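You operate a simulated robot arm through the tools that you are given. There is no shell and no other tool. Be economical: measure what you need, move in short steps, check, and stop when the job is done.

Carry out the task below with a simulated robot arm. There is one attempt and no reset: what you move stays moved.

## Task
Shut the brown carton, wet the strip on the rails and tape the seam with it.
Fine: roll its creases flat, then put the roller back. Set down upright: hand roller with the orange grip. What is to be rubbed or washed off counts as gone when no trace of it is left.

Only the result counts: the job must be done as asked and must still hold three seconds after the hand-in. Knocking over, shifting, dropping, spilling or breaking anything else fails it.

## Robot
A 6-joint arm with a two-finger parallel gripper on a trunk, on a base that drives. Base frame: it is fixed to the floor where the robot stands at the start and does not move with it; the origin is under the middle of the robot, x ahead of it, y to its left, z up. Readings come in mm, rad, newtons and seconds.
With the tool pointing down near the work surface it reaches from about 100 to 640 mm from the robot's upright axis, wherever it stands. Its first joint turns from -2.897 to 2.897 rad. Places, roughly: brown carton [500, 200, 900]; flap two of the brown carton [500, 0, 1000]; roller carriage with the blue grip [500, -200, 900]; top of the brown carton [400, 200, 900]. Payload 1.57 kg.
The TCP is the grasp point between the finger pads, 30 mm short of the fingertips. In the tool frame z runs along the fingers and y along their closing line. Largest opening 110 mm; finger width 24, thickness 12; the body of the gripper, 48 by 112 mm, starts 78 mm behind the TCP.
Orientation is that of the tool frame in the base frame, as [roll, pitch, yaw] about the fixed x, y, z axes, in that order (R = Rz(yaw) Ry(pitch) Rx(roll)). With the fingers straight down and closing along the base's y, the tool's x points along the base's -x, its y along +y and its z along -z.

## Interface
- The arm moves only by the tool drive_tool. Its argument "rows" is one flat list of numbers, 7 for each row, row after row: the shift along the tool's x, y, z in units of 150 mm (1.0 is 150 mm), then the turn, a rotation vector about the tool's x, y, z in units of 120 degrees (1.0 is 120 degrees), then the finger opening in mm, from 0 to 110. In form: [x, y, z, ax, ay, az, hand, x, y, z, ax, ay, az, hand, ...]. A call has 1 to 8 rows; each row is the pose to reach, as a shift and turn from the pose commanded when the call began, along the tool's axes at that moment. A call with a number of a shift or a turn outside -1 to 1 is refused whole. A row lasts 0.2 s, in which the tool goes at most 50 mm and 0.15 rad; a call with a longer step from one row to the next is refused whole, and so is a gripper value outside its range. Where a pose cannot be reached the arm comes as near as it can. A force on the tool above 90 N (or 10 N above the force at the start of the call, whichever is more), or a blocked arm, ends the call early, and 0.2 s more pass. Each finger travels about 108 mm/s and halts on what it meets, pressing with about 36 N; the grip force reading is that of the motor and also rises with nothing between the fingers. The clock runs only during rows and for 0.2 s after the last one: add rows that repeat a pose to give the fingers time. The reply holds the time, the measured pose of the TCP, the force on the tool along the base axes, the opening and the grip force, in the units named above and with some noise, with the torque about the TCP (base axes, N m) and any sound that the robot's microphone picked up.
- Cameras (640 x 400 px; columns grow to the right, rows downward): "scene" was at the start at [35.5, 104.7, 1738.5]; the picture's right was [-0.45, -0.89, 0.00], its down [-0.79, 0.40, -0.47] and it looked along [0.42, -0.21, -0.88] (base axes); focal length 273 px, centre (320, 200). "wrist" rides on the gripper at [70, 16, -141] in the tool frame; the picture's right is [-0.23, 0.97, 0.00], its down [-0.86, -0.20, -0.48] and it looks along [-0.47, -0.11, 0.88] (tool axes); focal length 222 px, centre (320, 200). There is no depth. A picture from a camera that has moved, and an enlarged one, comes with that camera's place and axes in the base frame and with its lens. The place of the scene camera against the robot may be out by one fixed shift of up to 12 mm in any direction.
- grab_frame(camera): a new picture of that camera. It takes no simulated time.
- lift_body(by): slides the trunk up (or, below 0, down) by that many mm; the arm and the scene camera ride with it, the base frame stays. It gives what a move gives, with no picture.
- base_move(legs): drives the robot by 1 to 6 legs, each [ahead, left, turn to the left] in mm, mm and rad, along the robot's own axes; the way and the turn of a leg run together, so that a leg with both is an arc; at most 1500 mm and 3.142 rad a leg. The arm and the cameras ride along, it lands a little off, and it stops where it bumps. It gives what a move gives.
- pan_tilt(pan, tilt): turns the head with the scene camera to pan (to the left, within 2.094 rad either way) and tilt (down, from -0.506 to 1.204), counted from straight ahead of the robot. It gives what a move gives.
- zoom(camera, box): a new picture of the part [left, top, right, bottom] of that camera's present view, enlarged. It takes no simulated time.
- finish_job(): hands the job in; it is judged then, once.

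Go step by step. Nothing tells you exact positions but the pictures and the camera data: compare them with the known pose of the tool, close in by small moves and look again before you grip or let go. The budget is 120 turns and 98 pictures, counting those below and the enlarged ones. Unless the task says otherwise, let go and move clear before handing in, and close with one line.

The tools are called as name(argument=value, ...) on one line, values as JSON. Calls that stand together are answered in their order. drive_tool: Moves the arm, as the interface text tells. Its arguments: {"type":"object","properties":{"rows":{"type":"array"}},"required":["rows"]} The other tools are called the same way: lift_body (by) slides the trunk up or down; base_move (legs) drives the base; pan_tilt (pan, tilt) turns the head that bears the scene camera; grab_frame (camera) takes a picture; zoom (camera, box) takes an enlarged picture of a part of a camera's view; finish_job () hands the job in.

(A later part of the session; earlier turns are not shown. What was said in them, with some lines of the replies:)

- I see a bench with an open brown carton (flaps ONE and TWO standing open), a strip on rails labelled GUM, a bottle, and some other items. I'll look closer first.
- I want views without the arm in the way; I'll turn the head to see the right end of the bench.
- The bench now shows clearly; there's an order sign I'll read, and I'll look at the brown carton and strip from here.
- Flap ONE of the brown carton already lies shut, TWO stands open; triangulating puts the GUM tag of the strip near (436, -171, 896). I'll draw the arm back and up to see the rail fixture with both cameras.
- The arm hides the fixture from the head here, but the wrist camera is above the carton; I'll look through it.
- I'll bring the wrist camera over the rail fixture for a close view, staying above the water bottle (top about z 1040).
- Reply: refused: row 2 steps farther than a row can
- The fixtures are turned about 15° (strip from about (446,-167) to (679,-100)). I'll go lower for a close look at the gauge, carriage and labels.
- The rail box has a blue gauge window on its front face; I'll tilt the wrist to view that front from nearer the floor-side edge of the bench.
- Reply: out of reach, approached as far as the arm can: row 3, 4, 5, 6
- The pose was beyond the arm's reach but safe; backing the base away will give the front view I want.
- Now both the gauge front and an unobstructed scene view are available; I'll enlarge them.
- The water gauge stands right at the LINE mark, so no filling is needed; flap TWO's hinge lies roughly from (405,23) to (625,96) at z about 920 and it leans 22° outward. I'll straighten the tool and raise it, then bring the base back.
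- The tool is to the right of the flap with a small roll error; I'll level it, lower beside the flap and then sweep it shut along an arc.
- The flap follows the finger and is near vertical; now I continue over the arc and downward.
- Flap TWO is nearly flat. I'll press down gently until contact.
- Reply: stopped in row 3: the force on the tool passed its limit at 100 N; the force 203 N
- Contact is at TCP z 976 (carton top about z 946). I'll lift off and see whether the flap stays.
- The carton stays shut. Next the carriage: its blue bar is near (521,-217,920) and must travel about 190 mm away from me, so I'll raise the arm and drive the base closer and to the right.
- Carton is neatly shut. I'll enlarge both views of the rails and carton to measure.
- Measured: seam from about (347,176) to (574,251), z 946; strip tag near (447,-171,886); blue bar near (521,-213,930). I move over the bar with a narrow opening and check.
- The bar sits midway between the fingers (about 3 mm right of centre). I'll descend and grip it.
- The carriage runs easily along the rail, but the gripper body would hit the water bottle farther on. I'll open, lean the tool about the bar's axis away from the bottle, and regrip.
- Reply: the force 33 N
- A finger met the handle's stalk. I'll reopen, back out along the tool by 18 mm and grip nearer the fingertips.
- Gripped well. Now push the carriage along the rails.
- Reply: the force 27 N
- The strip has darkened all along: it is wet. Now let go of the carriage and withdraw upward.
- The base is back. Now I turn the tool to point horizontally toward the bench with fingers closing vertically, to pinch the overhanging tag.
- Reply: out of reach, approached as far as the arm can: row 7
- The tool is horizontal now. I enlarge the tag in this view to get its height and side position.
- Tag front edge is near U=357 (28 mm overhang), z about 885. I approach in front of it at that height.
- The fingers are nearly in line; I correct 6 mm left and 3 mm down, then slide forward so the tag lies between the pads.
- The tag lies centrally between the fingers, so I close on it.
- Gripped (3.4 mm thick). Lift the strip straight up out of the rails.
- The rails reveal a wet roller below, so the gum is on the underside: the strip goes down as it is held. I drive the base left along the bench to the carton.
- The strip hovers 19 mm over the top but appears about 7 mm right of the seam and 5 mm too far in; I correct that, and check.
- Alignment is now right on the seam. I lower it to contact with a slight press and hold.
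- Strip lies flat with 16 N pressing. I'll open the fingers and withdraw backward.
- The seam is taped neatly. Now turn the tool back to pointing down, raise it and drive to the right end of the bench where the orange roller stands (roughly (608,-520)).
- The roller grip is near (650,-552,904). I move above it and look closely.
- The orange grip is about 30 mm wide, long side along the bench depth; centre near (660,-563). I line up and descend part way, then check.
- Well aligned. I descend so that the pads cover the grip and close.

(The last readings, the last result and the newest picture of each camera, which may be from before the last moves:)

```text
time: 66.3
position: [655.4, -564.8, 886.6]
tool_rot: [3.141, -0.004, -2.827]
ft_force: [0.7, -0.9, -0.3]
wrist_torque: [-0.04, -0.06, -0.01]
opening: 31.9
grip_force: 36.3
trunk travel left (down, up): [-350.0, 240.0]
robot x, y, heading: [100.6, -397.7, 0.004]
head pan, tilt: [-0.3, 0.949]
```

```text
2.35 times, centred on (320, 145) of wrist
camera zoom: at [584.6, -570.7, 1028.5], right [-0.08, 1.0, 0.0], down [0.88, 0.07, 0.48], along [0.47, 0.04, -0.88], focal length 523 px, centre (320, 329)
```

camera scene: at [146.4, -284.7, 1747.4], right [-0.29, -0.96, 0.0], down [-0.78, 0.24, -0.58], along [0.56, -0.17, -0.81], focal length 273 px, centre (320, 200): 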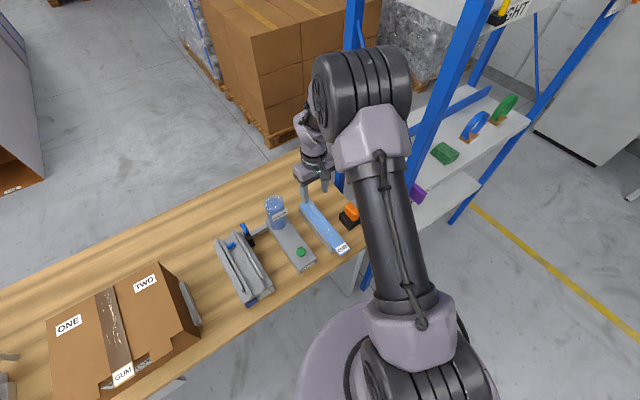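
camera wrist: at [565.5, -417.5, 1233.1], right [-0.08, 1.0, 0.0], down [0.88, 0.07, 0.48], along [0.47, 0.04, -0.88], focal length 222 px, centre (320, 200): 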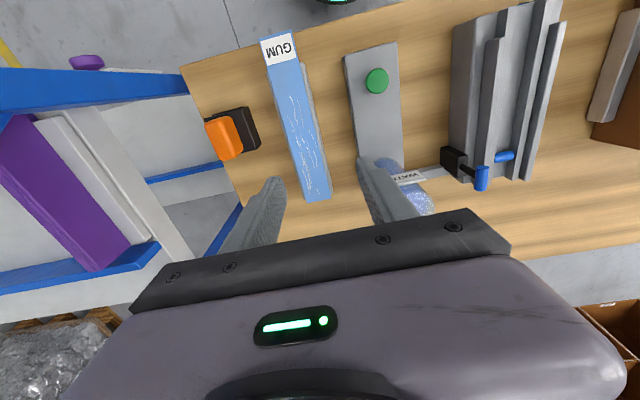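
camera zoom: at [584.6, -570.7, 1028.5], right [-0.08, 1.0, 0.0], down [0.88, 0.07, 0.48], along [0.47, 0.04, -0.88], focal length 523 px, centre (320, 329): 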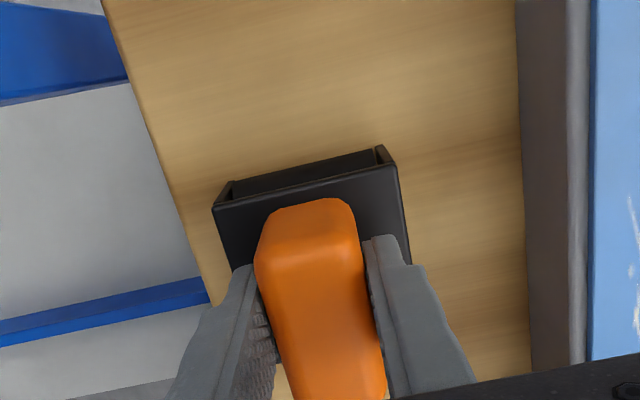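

Gripped firmly at 32 mm. I lift it well clear and look at it.

drive_tool(rows=[0, 0, -0.1, 0, 0, 0, 20, 0, 0, -0.3, 0, 0, 0, 20, 0, 0, -0.55, 0, 0, 0, 20, 0, 0, -0.8, 0, 0, 0, 20, 0, 0, -1, 0, 0, 0, 20])

drive_tool(rows=[0, 0, -0.2, 0, 0, 0, 20, 0, 0, -0.4, 0, 0, 0, 20])

zoom(camera="scene", box=[290, 100, 450, 260])

```text
time: 67.5
position: [656.6, -564.0, 1037.7]
tool_rot: [3.141, -0.003, -2.826]
ft_force: [-0.2, -0.1, -3.2]
wrist_torque: [-0.02, 0.06, -0.03]
opening: 31.7
grip_force: 36.0
trunk travel left (down, up): [-350.0, 240.0]
robot x, y, heading: [98.3, -395.5, 0.006]
head pan, tilt: [-0.3, 0.949]
```

```text
time: 68.1
position: [654.5, -563.7, 1097.6]
tool_rot: [3.141, -0.004, -2.828]
ft_force: [1.2, -0.2, -2.7]
wrist_torque: [0.02, 0.01, 0.04]
opening: 31.7
grip_force: 36.4
trunk travel left (down, up): [-350.0, 240.0]
robot x, y, heading: [96.6, -397.8, 0.005]
head pan, tilt: [-0.3, 0.949]
```

```text
2.50 times, centred on (370, 180) of scene
camera zoom: at [146.4, -284.8, 1747.5], right [-0.29, -0.96, 0.0], down [-0.78, 0.24, -0.58], along [0.56, -0.17, -0.81], focal length 682 px, centre (195, 250)
```

zoom: 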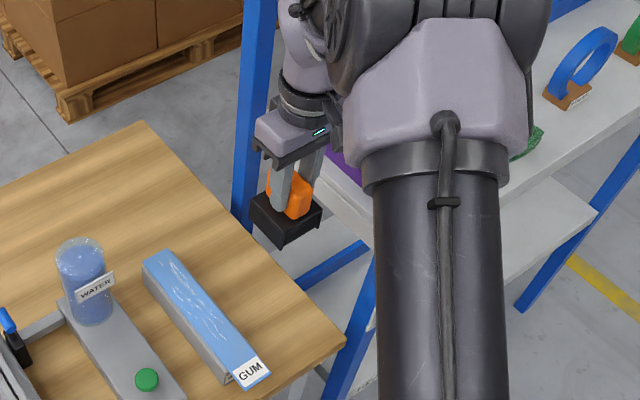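

The whole roller came up; its place on the bench is bare, so its home is TCP (655,-564,887). I drive back, left and forward to the carton.

base_move(legs=[[-330, 0, 0], [0, 518, 0], [230, 0, 0]])

pan_tilt(pan=0.1, tilt=0.95)

grab_frame(camera="wrist")

```text
time: 74.2
position: [552.0, -45.2, 1096.8]
tool_rot: [-3.141, -0.003, -2.826]
ft_force: [0.4, -0.2, -3.7]
wrist_torque: [-0.03, 0.04, 0.0]
opening: 31.7
grip_force: 35.8
trunk travel left (down, up): [-350.0, 240.0]
robot x, y, heading: [-3.4, 115.3, 0.004]
head pan, tilt: [-0.3, 0.949]
```

```text
time: 75.1
position: [553.6, -43.8, 1097.0]
tool_rot: [-3.141, -0.004, -2.825]
ft_force: [0.1, -0.5, -2.4]
wrist_torque: [-0.02, 0.01, -0.01]
opening: 31.5
grip_force: 36.0
trunk travel left (down, up): [-350.0, 240.0]
robot x, y, heading: [-7.2, 125.0, 0.004]
head pan, tilt: [0.099, 0.949]
```

```text
20 pictures are left
camera wrist: at [482.5, -51.1, 1238.4], right [-0.09, 1.0, 0.0], down [0.88, 0.08, 0.48], along [0.47, 0.04, -0.88], focal length 222 px, centre (320, 200)
```

wrist: 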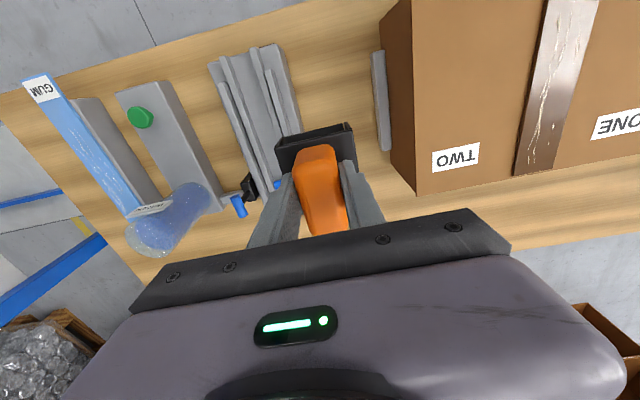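

Now shift left so the roller is above the middle of the strip (V=67).

drive_tool(rows=[0.02, 0.3, 0, 0, 0, 0, 20, 0.04, 0.6, 0, 0, 0, 0, 20, 0.06, 0.9, 0, 0, 0, 0, 20])

drive_tool(rows=[0, 0.3, 0, 0, 0, 0, 20, 0, 0.6, 0, 0, 0, 0, 20, 0, 0.9, 0, 0, 0, 0, 20, 0, 0.967, 0.1, 0, 0, 0, 20, 0, 0.967, 0.3, 0, 0, 0, 20])

zoom(camera="wrist", box=[200, 20, 440, 230])

grab_frame(camera="scene")

```text
time: 75.9
position: [501.2, 81.9, 1097.7]
tool_rot: [-3.139, -0.004, -2.825]
ft_force: [-0.8, 1.1, -2.9]
wrist_torque: [-0.06, 0.04, -0.03]
opening: 31.7
grip_force: 36.2
trunk travel left (down, up): [-350.0, 240.0]
robot x, y, heading: [0.7, 124.6, 0.005]
head pan, tilt: [0.099, 0.949]
```

```text
time: 77.1
position: [456.6, 218.8, 1051.0]
tool_rot: [-3.14, -0.003, -2.826]
ft_force: [0.1, -0.1, -2.7]
wrist_torque: [-0.02, -0.03, 0.01]
opening: 31.6
grip_force: 36.4
trunk travel left (down, up): [-350.0, 240.0]
robot x, y, heading: [0.4, 120.6, 0.007]
head pan, tilt: [0.099, 0.949]
```

```text
1.90 times, centred on (320, 125) of wrist
camera zoom: at [387.0, 212.9, 1192.5], right [-0.09, 1.0, 0.0], down [0.88, 0.08, 0.48], along [0.47, 0.04, -0.88], focal length 423 px, centre (320, 343)
```

zoom: 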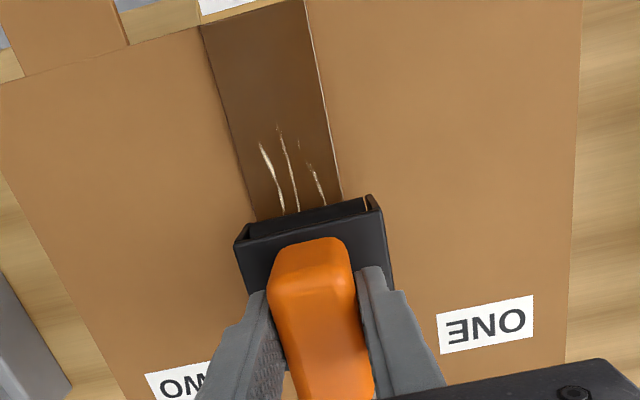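

```text
18 pictures are left
camera scene: at [46.4, 262.5, 1747.3], right [0.1, -0.99, 0.0], down [-0.81, -0.09, -0.58], along [0.58, 0.06, -0.81], focal length 273 px, centre (320, 200)
```

scene: 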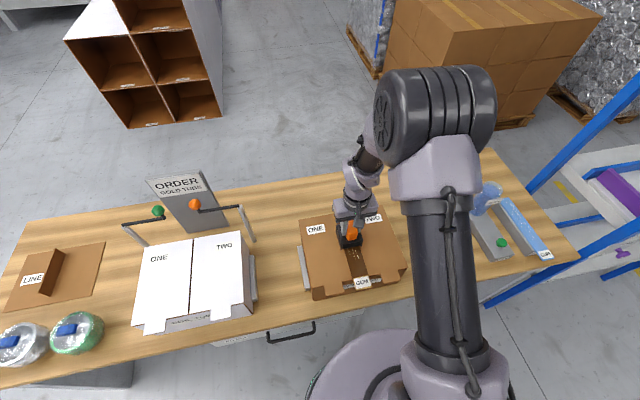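

The roller is about 6 mm left of the strip's middle; I correct and descend gently to contact.

drive_tool(rows=[0, -0.04, 0.03, 0, 0, 0, 20, 0, -0.04, 0.06, 0, 0, 0, 20, 0, -0.04, 0.08, 0, 0, 0, 20, 0, -0.04, 0.1, 0, 0, 0, 20, 0, -0.04, 0.12, 0, 0, 0, 20, 0, -0.04, 0.135, 0, 0, 0, 20, 0, -0.04, 0.15, 0, 0, 0, 20])

```text
time: 78.7
position: [458.0, 212.6, 1029.7]
tool_rot: [3.14, -0.001, -2.826]
ft_force: [0.5, -1.5, 33.5]
wrist_torque: [-0.11, -0.09, 0.0]
opening: 31.9
grip_force: 35.8
trunk travel left (down, up): [-350.0, 240.0]
robot x, y, heading: [-1.4, 119.5, 0.005]
head pan, tilt: [0.099, 0.949]
```

Contact with about 33 N. Now roll toward the front and then to the rear along the strip.

drive_tool(rows=[0.1, 0, 0, 0, 0, 0, 20, 0.25, 0, 0, 0, 0, 0, 20, 0.4, 0, 0, 0, 0, 0, 20, 0.53, 0, 0, 0, 0, 0, 20, 0.4, 0, 0, 0, 0, 0, 20, 0.25, 0, 0, 0, 0, 0, 20, 0.1, 0, 0, 0, 0, 0, 20, 0, 0, 0, 0, 0, 0, 20])

drive_tool(rows=[-0.15, 0, 0, 0, 0, 0, 20, -0.3, 0, 0, 0, 0, 0, 20, -0.45, 0, 0, 0, 0, 0, 20, -0.58, 0, 0, 0, 0, 0, 20, -0.68, 0, 0, 0, 0, 0, 20])

zoom(camera="wrist", box=[200, 20, 440, 230])

```text
time: 80.5
position: [456.8, 212.9, 1030.0]
tool_rot: [-3.14, -0.001, -2.823]
ft_force: [0.9, -0.7, 22.5]
wrist_torque: [0.01, -0.12, -0.01]
opening: 31.7
grip_force: 35.7
trunk travel left (down, up): [-350.0, 240.0]
robot x, y, heading: [-3.7, 123.7, 0.009]
head pan, tilt: [0.099, 0.949]
```

```text
time: 81.7
position: [555.1, 245.0, 1029.2]
tool_rot: [3.141, -0.003, -2.826]
ft_force: [0.9, -0.7, 14.0]
wrist_torque: [-0.09, 0.27, -0.02]
opening: 31.8
grip_force: 36.5
trunk travel left (down, up): [-350.0, 240.0]
robot x, y, heading: [-4.0, 118.4, 0.007]
head pan, tilt: [0.099, 0.949]
```

```text
1.90 times, centred on (320, 125) of wrist
camera zoom: at [484.6, 237.8, 1171.4], right [-0.09, 1.0, 0.0], down [0.88, 0.08, 0.48], along [0.47, 0.04, -0.88], focal length 423 px, centre (320, 343)
```

zoom: 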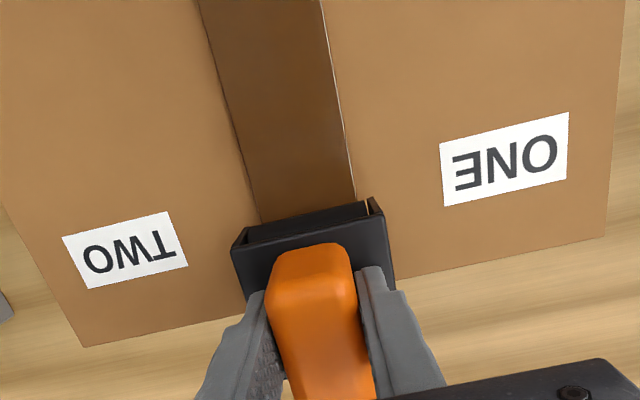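

The creases vanish under the roller. One more pass back to the front with a touch more pressure, then lift and check.

drive_tool(rows=[0, 0, 0.008, 0, 0, 0, 20, 0.2, 0, 0.008, 0, 0, 0, 20, 0.4, 0, 0.008, 0, 0, 0, 20, 0.6, 0, 0.006, 0, 0, 0, 20, 0.8, 0, 0.004, 0, 0, 0, 20, 1.0, 0, 0.0, 0, 0, 0, 20])

drive_tool(rows=[0.15, 0, 0, 0, 0, 0, 20, 0.15, 0, -0.15, 0, 0, 0, 20, 0.15, 0, -0.4, 0, 0, 0, 20, 0.0, -0.2, -0.6, 0, 0, 0, 20, 0, -0.5, -0.6, 0, 0, 0, 20, 0, -0.8, -0.6, 0, 0, 0, 20, 0, -1, -0.6, 0, 0, 0, 20])

grab_frame(camera="scene")

zoom(camera="scene", box=[280, 200, 430, 310])

```text
time: 83.1
position: [410.6, 197.6, 1029.8]
tool_rot: [-3.141, -0.004, -2.825]
ft_force: [-0.2, -1.1, 21.8]
wrist_torque: [0.07, -0.21, 0.03]
opening: 32.0
grip_force: 36.0
trunk travel left (down, up): [-350.0, 240.0]
robot x, y, heading: [-5.0, 118.4, 0.004]
head pan, tilt: [0.099, 0.949]
```

```text
time: 84.7
position: [460.8, 54.4, 1119.5]
tool_rot: [3.14, -0.003, -2.826]
ft_force: [-0.8, -0.5, -2.5]
wrist_torque: [0.02, 0.03, -0.01]
opening: 31.7
grip_force: 36.3
trunk travel left (down, up): [-350.0, 240.0]
robot x, y, heading: [-2.3, 118.5, 0.004]
head pan, tilt: [0.099, 0.949]
```

```text
16 pictures are left
camera scene: at [45.8, 260.9, 1747.5], right [0.11, -0.99, 0.0], down [-0.81, -0.09, -0.58], along [0.58, 0.06, -0.81], focal length 273 px, centre (320, 200)
```

scene: 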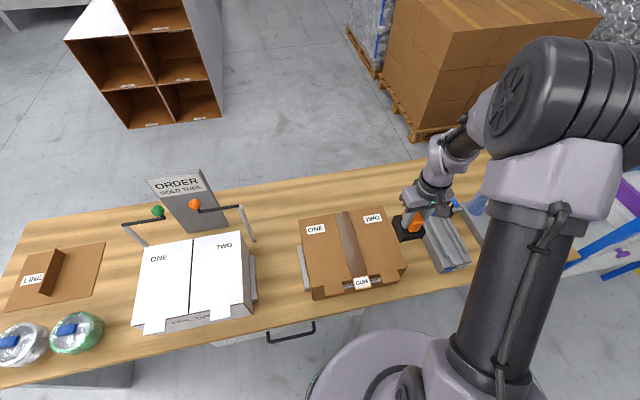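

```text
3.64 times, centred on (355, 255) of scene
camera zoom: at [45.8, 260.9, 1747.5], right [0.11, -0.99, 0.0], down [-0.81, -0.09, -0.58], along [0.58, 0.06, -0.81], focal length 992 px, centre (193, 0)
```

zoom: 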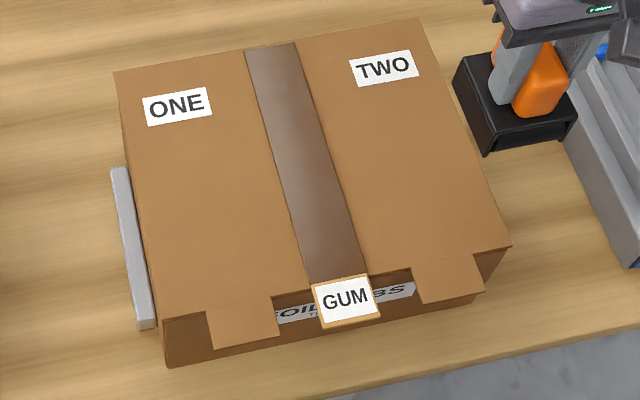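

The strip looks smooth; one closer check for faint traces.

zoom(camera="scene", box=[335, 205, 379, 249])

zoom(camera="scene", box=[340, 245, 384, 289])

```text
9.09 times, centred on (357, 227) of scene
camera zoom: at [45.8, 260.9, 1747.5], right [0.11, -0.99, 0.0], down [-0.81, -0.09, -0.58], along [0.58, 0.06, -0.81], focal length 2481 px, centre (-16, -46)
```

zoom: 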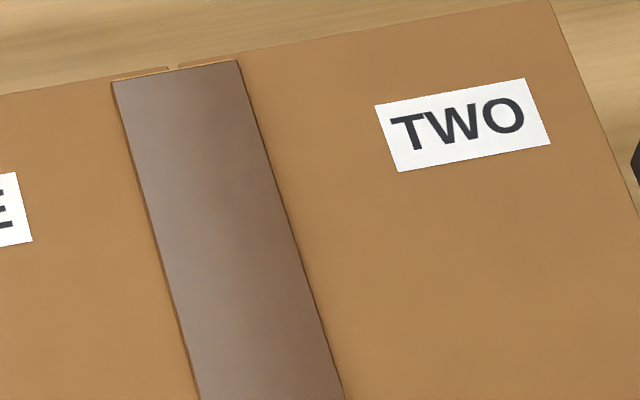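

```text
9.09 times, centred on (362, 267) of scene
camera zoom: at [45.8, 260.9, 1747.5], right [0.11, -0.99, 0.0], down [-0.81, -0.09, -0.58], along [0.58, 0.06, -0.81], focal length 2481 px, centre (-62, -409)
```

zoom: 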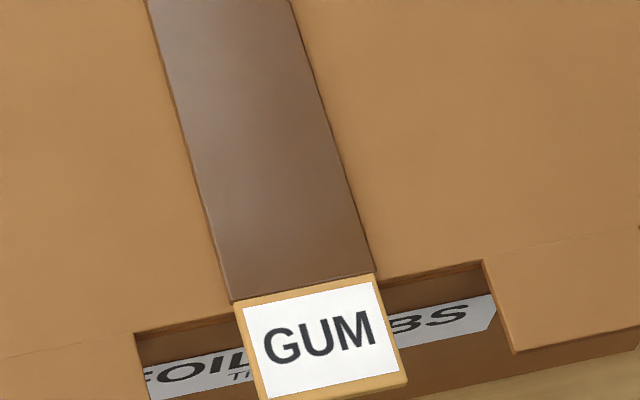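

Smooth, no trace left. Now carry the roller home: back, right, and forward.

base_move(legs=[[-230, 0, 0], [0, -515, 0], [332, 0, 0]])

pan_tilt(pan=-0.3, tilt=0.95)

```text
time: 90.8
position: [569.9, -450.1, 1119.1]
tool_rot: [-3.142, -0.005, -2.818]
ft_force: [1.1, 0.7, -3.0]
wrist_torque: [0.02, 0.02, -0.01]
opening: 31.5
grip_force: 35.6
trunk travel left (down, up): [-350.0, 240.0]
robot x, y, heading: [106.7, -389.7, 0.017]
head pan, tilt: [0.099, 0.949]
```

```text
time: 91.7
position: [569.3, -451.3, 1119.7]
tool_rot: [3.14, -0.004, -2.819]
ft_force: [-0.7, -0.2, -3.2]
wrist_torque: [0.0, 0.01, 0.02]
opening: 31.7
grip_force: 36.3
trunk travel left (down, up): [-350.0, 240.0]
robot x, y, heading: [105.4, -387.4, 0.012]
head pan, tilt: [-0.3, 0.949]
```

drive_tool(rows=[-0.08, -0.23, 0, 0, 0, 0.004, 20, -0.15, -0.45, 0, 0, 0, 0.004, 20, -0.23, -0.68, 0, 0, 0, 0.004, 20, -0.304, -0.9, 0, 0, 0, 0.004, 20, -0.304, -0.9, 0.2, 0, 0, 0.004, 20, -0.304, -0.9, 0.45, 0, 0, 0.004, 20, -0.304, -0.9, 0.75, 0, 0, 0.004, 20, -0.304, -0.9, 0.95, 0, 0, 0.004, 20])

grab_frame(camera="wrist")

zoom(camera="scene", box=[290, 150, 420, 260])

```text
time: 93.5
position: [655.4, -566.0, 977.4]
tool_rot: [-3.142, -0.003, -2.828]
ft_force: [0.1, -0.6, -3.1]
wrist_torque: [0.0, 0.02, 0.0]
opening: 31.8
grip_force: 35.7
trunk travel left (down, up): [-350.0, 240.0]
robot x, y, heading: [107.4, -393.2, 0.011]
head pan, tilt: [-0.3, 0.949]
```

```text
12 pictures are left
camera wrist: at [584.9, -571.5, 1118.5], right [-0.09, 1.0, 0.0], down [0.88, 0.08, 0.48], along [0.47, 0.04, -0.88], focal length 222 px, centre (320, 200)
```

wrist: 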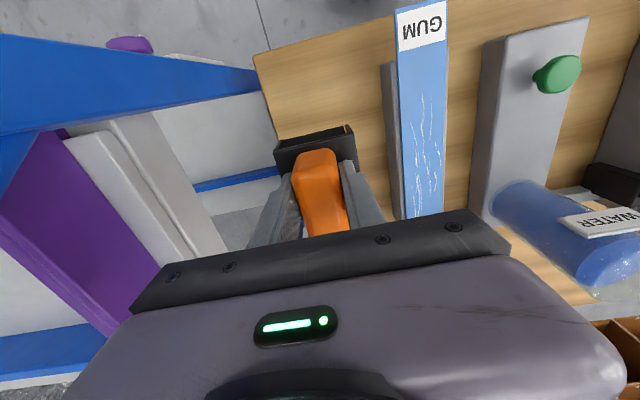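

```text
3.64 times, centred on (355, 205) of scene
camera zoom: at [152.3, -276.9, 1747.4], right [-0.28, -0.96, 0.0], down [-0.78, 0.23, -0.58], along [0.56, -0.17, -0.81], focal length 992 px, centre (193, 182)
```

zoom: 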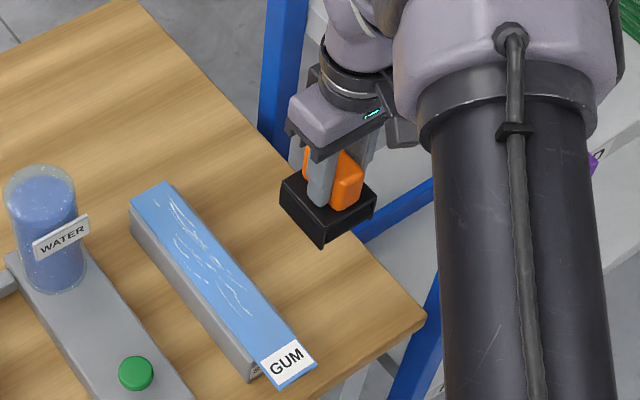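

Straight above its home spot. Lower to the bench gently, shifting 1 mm back in line.

drive_tool(rows=[0, 0.007, 0.2, 0, 0, 0, 20, 0, 0.007, 0.4, 0, 0, 0, 20, 0, 0.007, 0.53, 0, 0, 0, 20, 0, 0.007, 0.58, 0, 0, 0, 20, 0, 0.007, 0.6, 0, 0, 0, 20, 0, 0.007, 0.605, 0, 0, 0, 20])

```text
time: 94.9
position: [654.4, -564.2, 887.2]
tool_rot: [-3.14, -0.004, -2.828]
ft_force: [-0.3, 0.3, -2.5]
wrist_torque: [0.0, 0.02, 0.03]
opening: 31.5
grip_force: 35.7
trunk travel left (down, up): [-350.0, 240.0]
robot x, y, heading: [107.6, -388.0, 0.013]
head pan, tilt: [-0.3, 0.949]
```

Still hanging by its weight; I lower in millimetre steps until it stands.

drive_tool(rows=[0, 0, 0.006, 0, 0, 0, 20, 0, 0, 0.012, 0, 0, 0, 20, 0, 0, 0.012, 0, 0, 0, 20])

```text
time: 95.7
position: [654.5, -562.9, 884.1]
tool_rot: [3.141, -0.003, -2.826]
ft_force: [0.1, 0.1, -2.6]
wrist_torque: [0.0, 0.01, -0.02]
opening: 32.0
grip_force: 35.6
trunk travel left (down, up): [-350.0, 240.0]
robot x, y, heading: [105.1, -386.4, 0.013]
head pan, tilt: [-0.3, 0.949]
```

drive_tool(rows=[0, 0, 0.007, 0, 0, 0, 20, 0, 0, 0.014, 0, 0, 0, 20, 0, 0, 0.021, 0, 0, 0, 20, 0, 0, 0.028, 0, 0, 0, 20])

```text
time: 96.7
position: [655.3, -562.5, 879.2]
tool_rot: [-3.141, -0.002, -2.828]
ft_force: [0.8, 0.3, -4.5]
wrist_torque: [0.01, 0.06, 0.0]
opening: 31.7
grip_force: 35.9
trunk travel left (down, up): [-350.0, 240.0]
robot x, y, heading: [109.2, -392.0, 0.009]
head pan, tilt: [-0.3, 0.949]
```

zoom(camera="scene", box=[310, 165, 390, 235])

zoom(camera="wrist", box=[200, 60, 440, 230])

```text
5.71 times, centred on (350, 200) of scene
camera zoom: at [152.0, -276.7, 1747.4], right [-0.28, -0.96, 0.0], down [-0.78, 0.23, -0.58], along [0.56, -0.17, -0.81], focal length 1560 px, centre (149, 200)
```

zoom: 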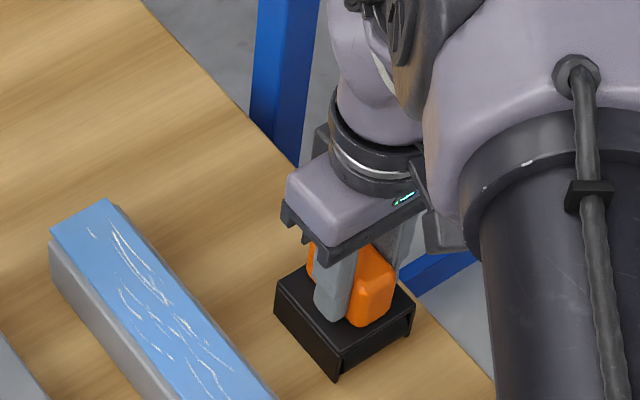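

```text
2.35 times, centred on (320, 145) of wrist
camera zoom: at [584.1, -570.5, 1021.9], right [-0.08, 1.0, 0.0], down [0.88, 0.08, 0.48], along [0.47, 0.04, -0.88], focal length 523 px, centre (320, 329)
```

zoom: 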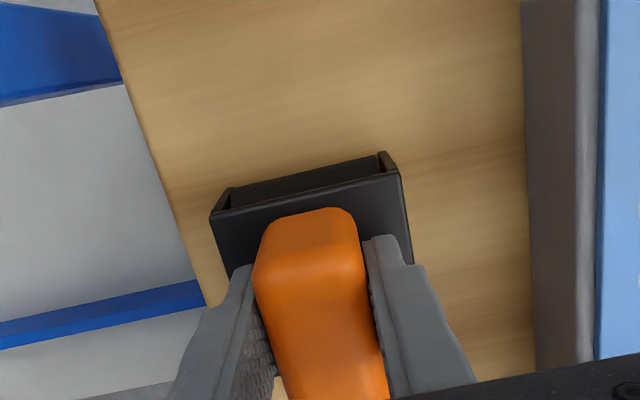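

The roller has ridden up a few millimetres in the grip, so it is still just above the bench; I keep lowering by millimetres.

drive_tool(rows=[0, 0, 0.007, 0, 0, 0, 20, 0, 0, 0.014, 0, 0, 0, 20, 0, 0, 0.021, 0, 0, 0, 20])

```text
time: 97.5
position: [654.4, -563.1, 879.7]
tool_rot: [-3.14, -0.001, -2.828]
ft_force: [0.1, 0.7, 20.0]
wrist_torque: [0.46, 0.16, 0.0]
opening: 31.7
grip_force: 35.9
trunk travel left (down, up): [-350.0, 240.0]
robot x, y, heading: [111.2, -388.7, 0.012]
head pan, tilt: [-0.3, 0.949]
```

Contact with the bench (20 N). I ease off a hair, open the fingers and rise straight up.

drive_tool(rows=[0, 0, 0, 0, 0, 0, 34, 0, 0, 0, 0, 0, 0, 46, 0, 0, 0, 0, 0, 0, 60, 0, 0, 0, 0, 0, 0, 60, 0, 0, -0.2, 0, 0, 0, 60, 0, 0, -0.5, 0, 0, 0, 60, 0, 0, -0.8, 0, 0, 0, 60, 0, 0, -1, 0, 0, 0, 60])

drive_tool(rows=[0.2, 0, -0.2, 0, 0, 0, 60, 0.4, 0, -0.4, 0, 0, 0, 60])

grab_frame(camera="scene")

zoom(camera="scene", box=[290, 150, 420, 260])

```text
time: 99.3
position: [653.7, -564.0, 1028.3]
tool_rot: [-3.14, -0.004, -2.828]
ft_force: [-0.3, -0.2, 0.6]
wrist_torque: [-0.02, 0.02, 0.02]
opening: 59.9
grip_force: 0.1
trunk travel left (down, up): [-350.0, 240.0]
robot x, y, heading: [106.0, -389.6, 0.014]
head pan, tilt: [-0.3, 0.949]
```

```text
time: 99.9
position: [595.3, -581.6, 1087.5]
tool_rot: [-3.141, -0.002, -2.827]
ft_force: [0.1, 0.1, -0.3]
wrist_torque: [-0.02, -0.03, -0.01]
opening: 60.2
grip_force: 0.1
trunk travel left (down, up): [-350.0, 240.0]
robot x, y, heading: [105.0, -390.0, 0.014]
head pan, tilt: [-0.3, 0.949]
```

```text
8 pictures are left
camera scene: at [150.8, -276.5, 1747.5], right [-0.28, -0.96, 0.0], down [-0.78, 0.23, -0.58], along [0.56, -0.17, -0.81], focal length 273 px, centre (320, 200)
```

scene: 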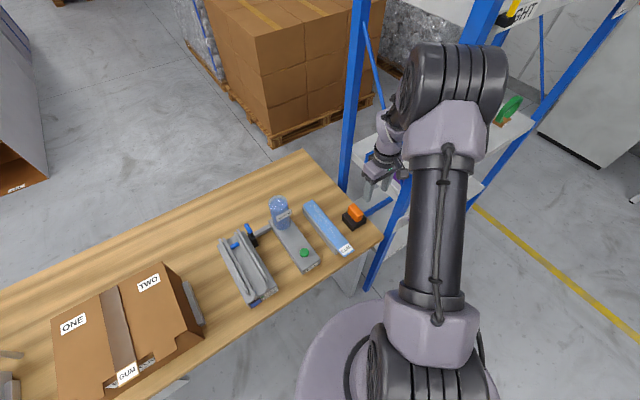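

```text
3.64 times, centred on (355, 205) of scene
camera zoom: at [150.8, -276.5, 1747.5], right [-0.28, -0.96, 0.0], down [-0.78, 0.23, -0.58], along [0.56, -0.17, -0.81], focal length 992 px, centre (193, 182)
```

zoom: 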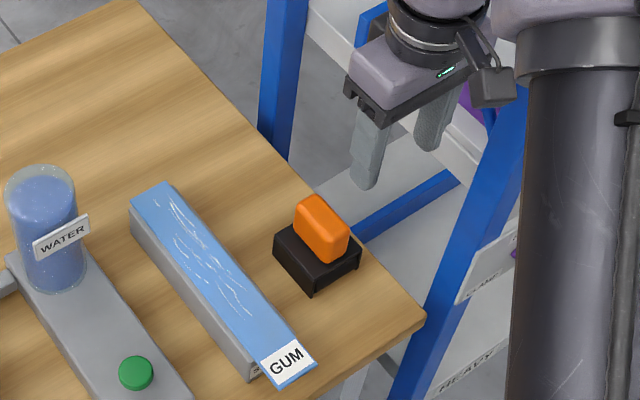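

The roller stands upright in its old place, the carton is shut and its seam taped smooth, and the arm is clear, so I hand in.

finish_job()

```text
The job is handed in.
```

The brown carton is shut and its seam taped with the wetted strip. The creases are rolled flat with no trace left, and the roller stands upright back in its place.
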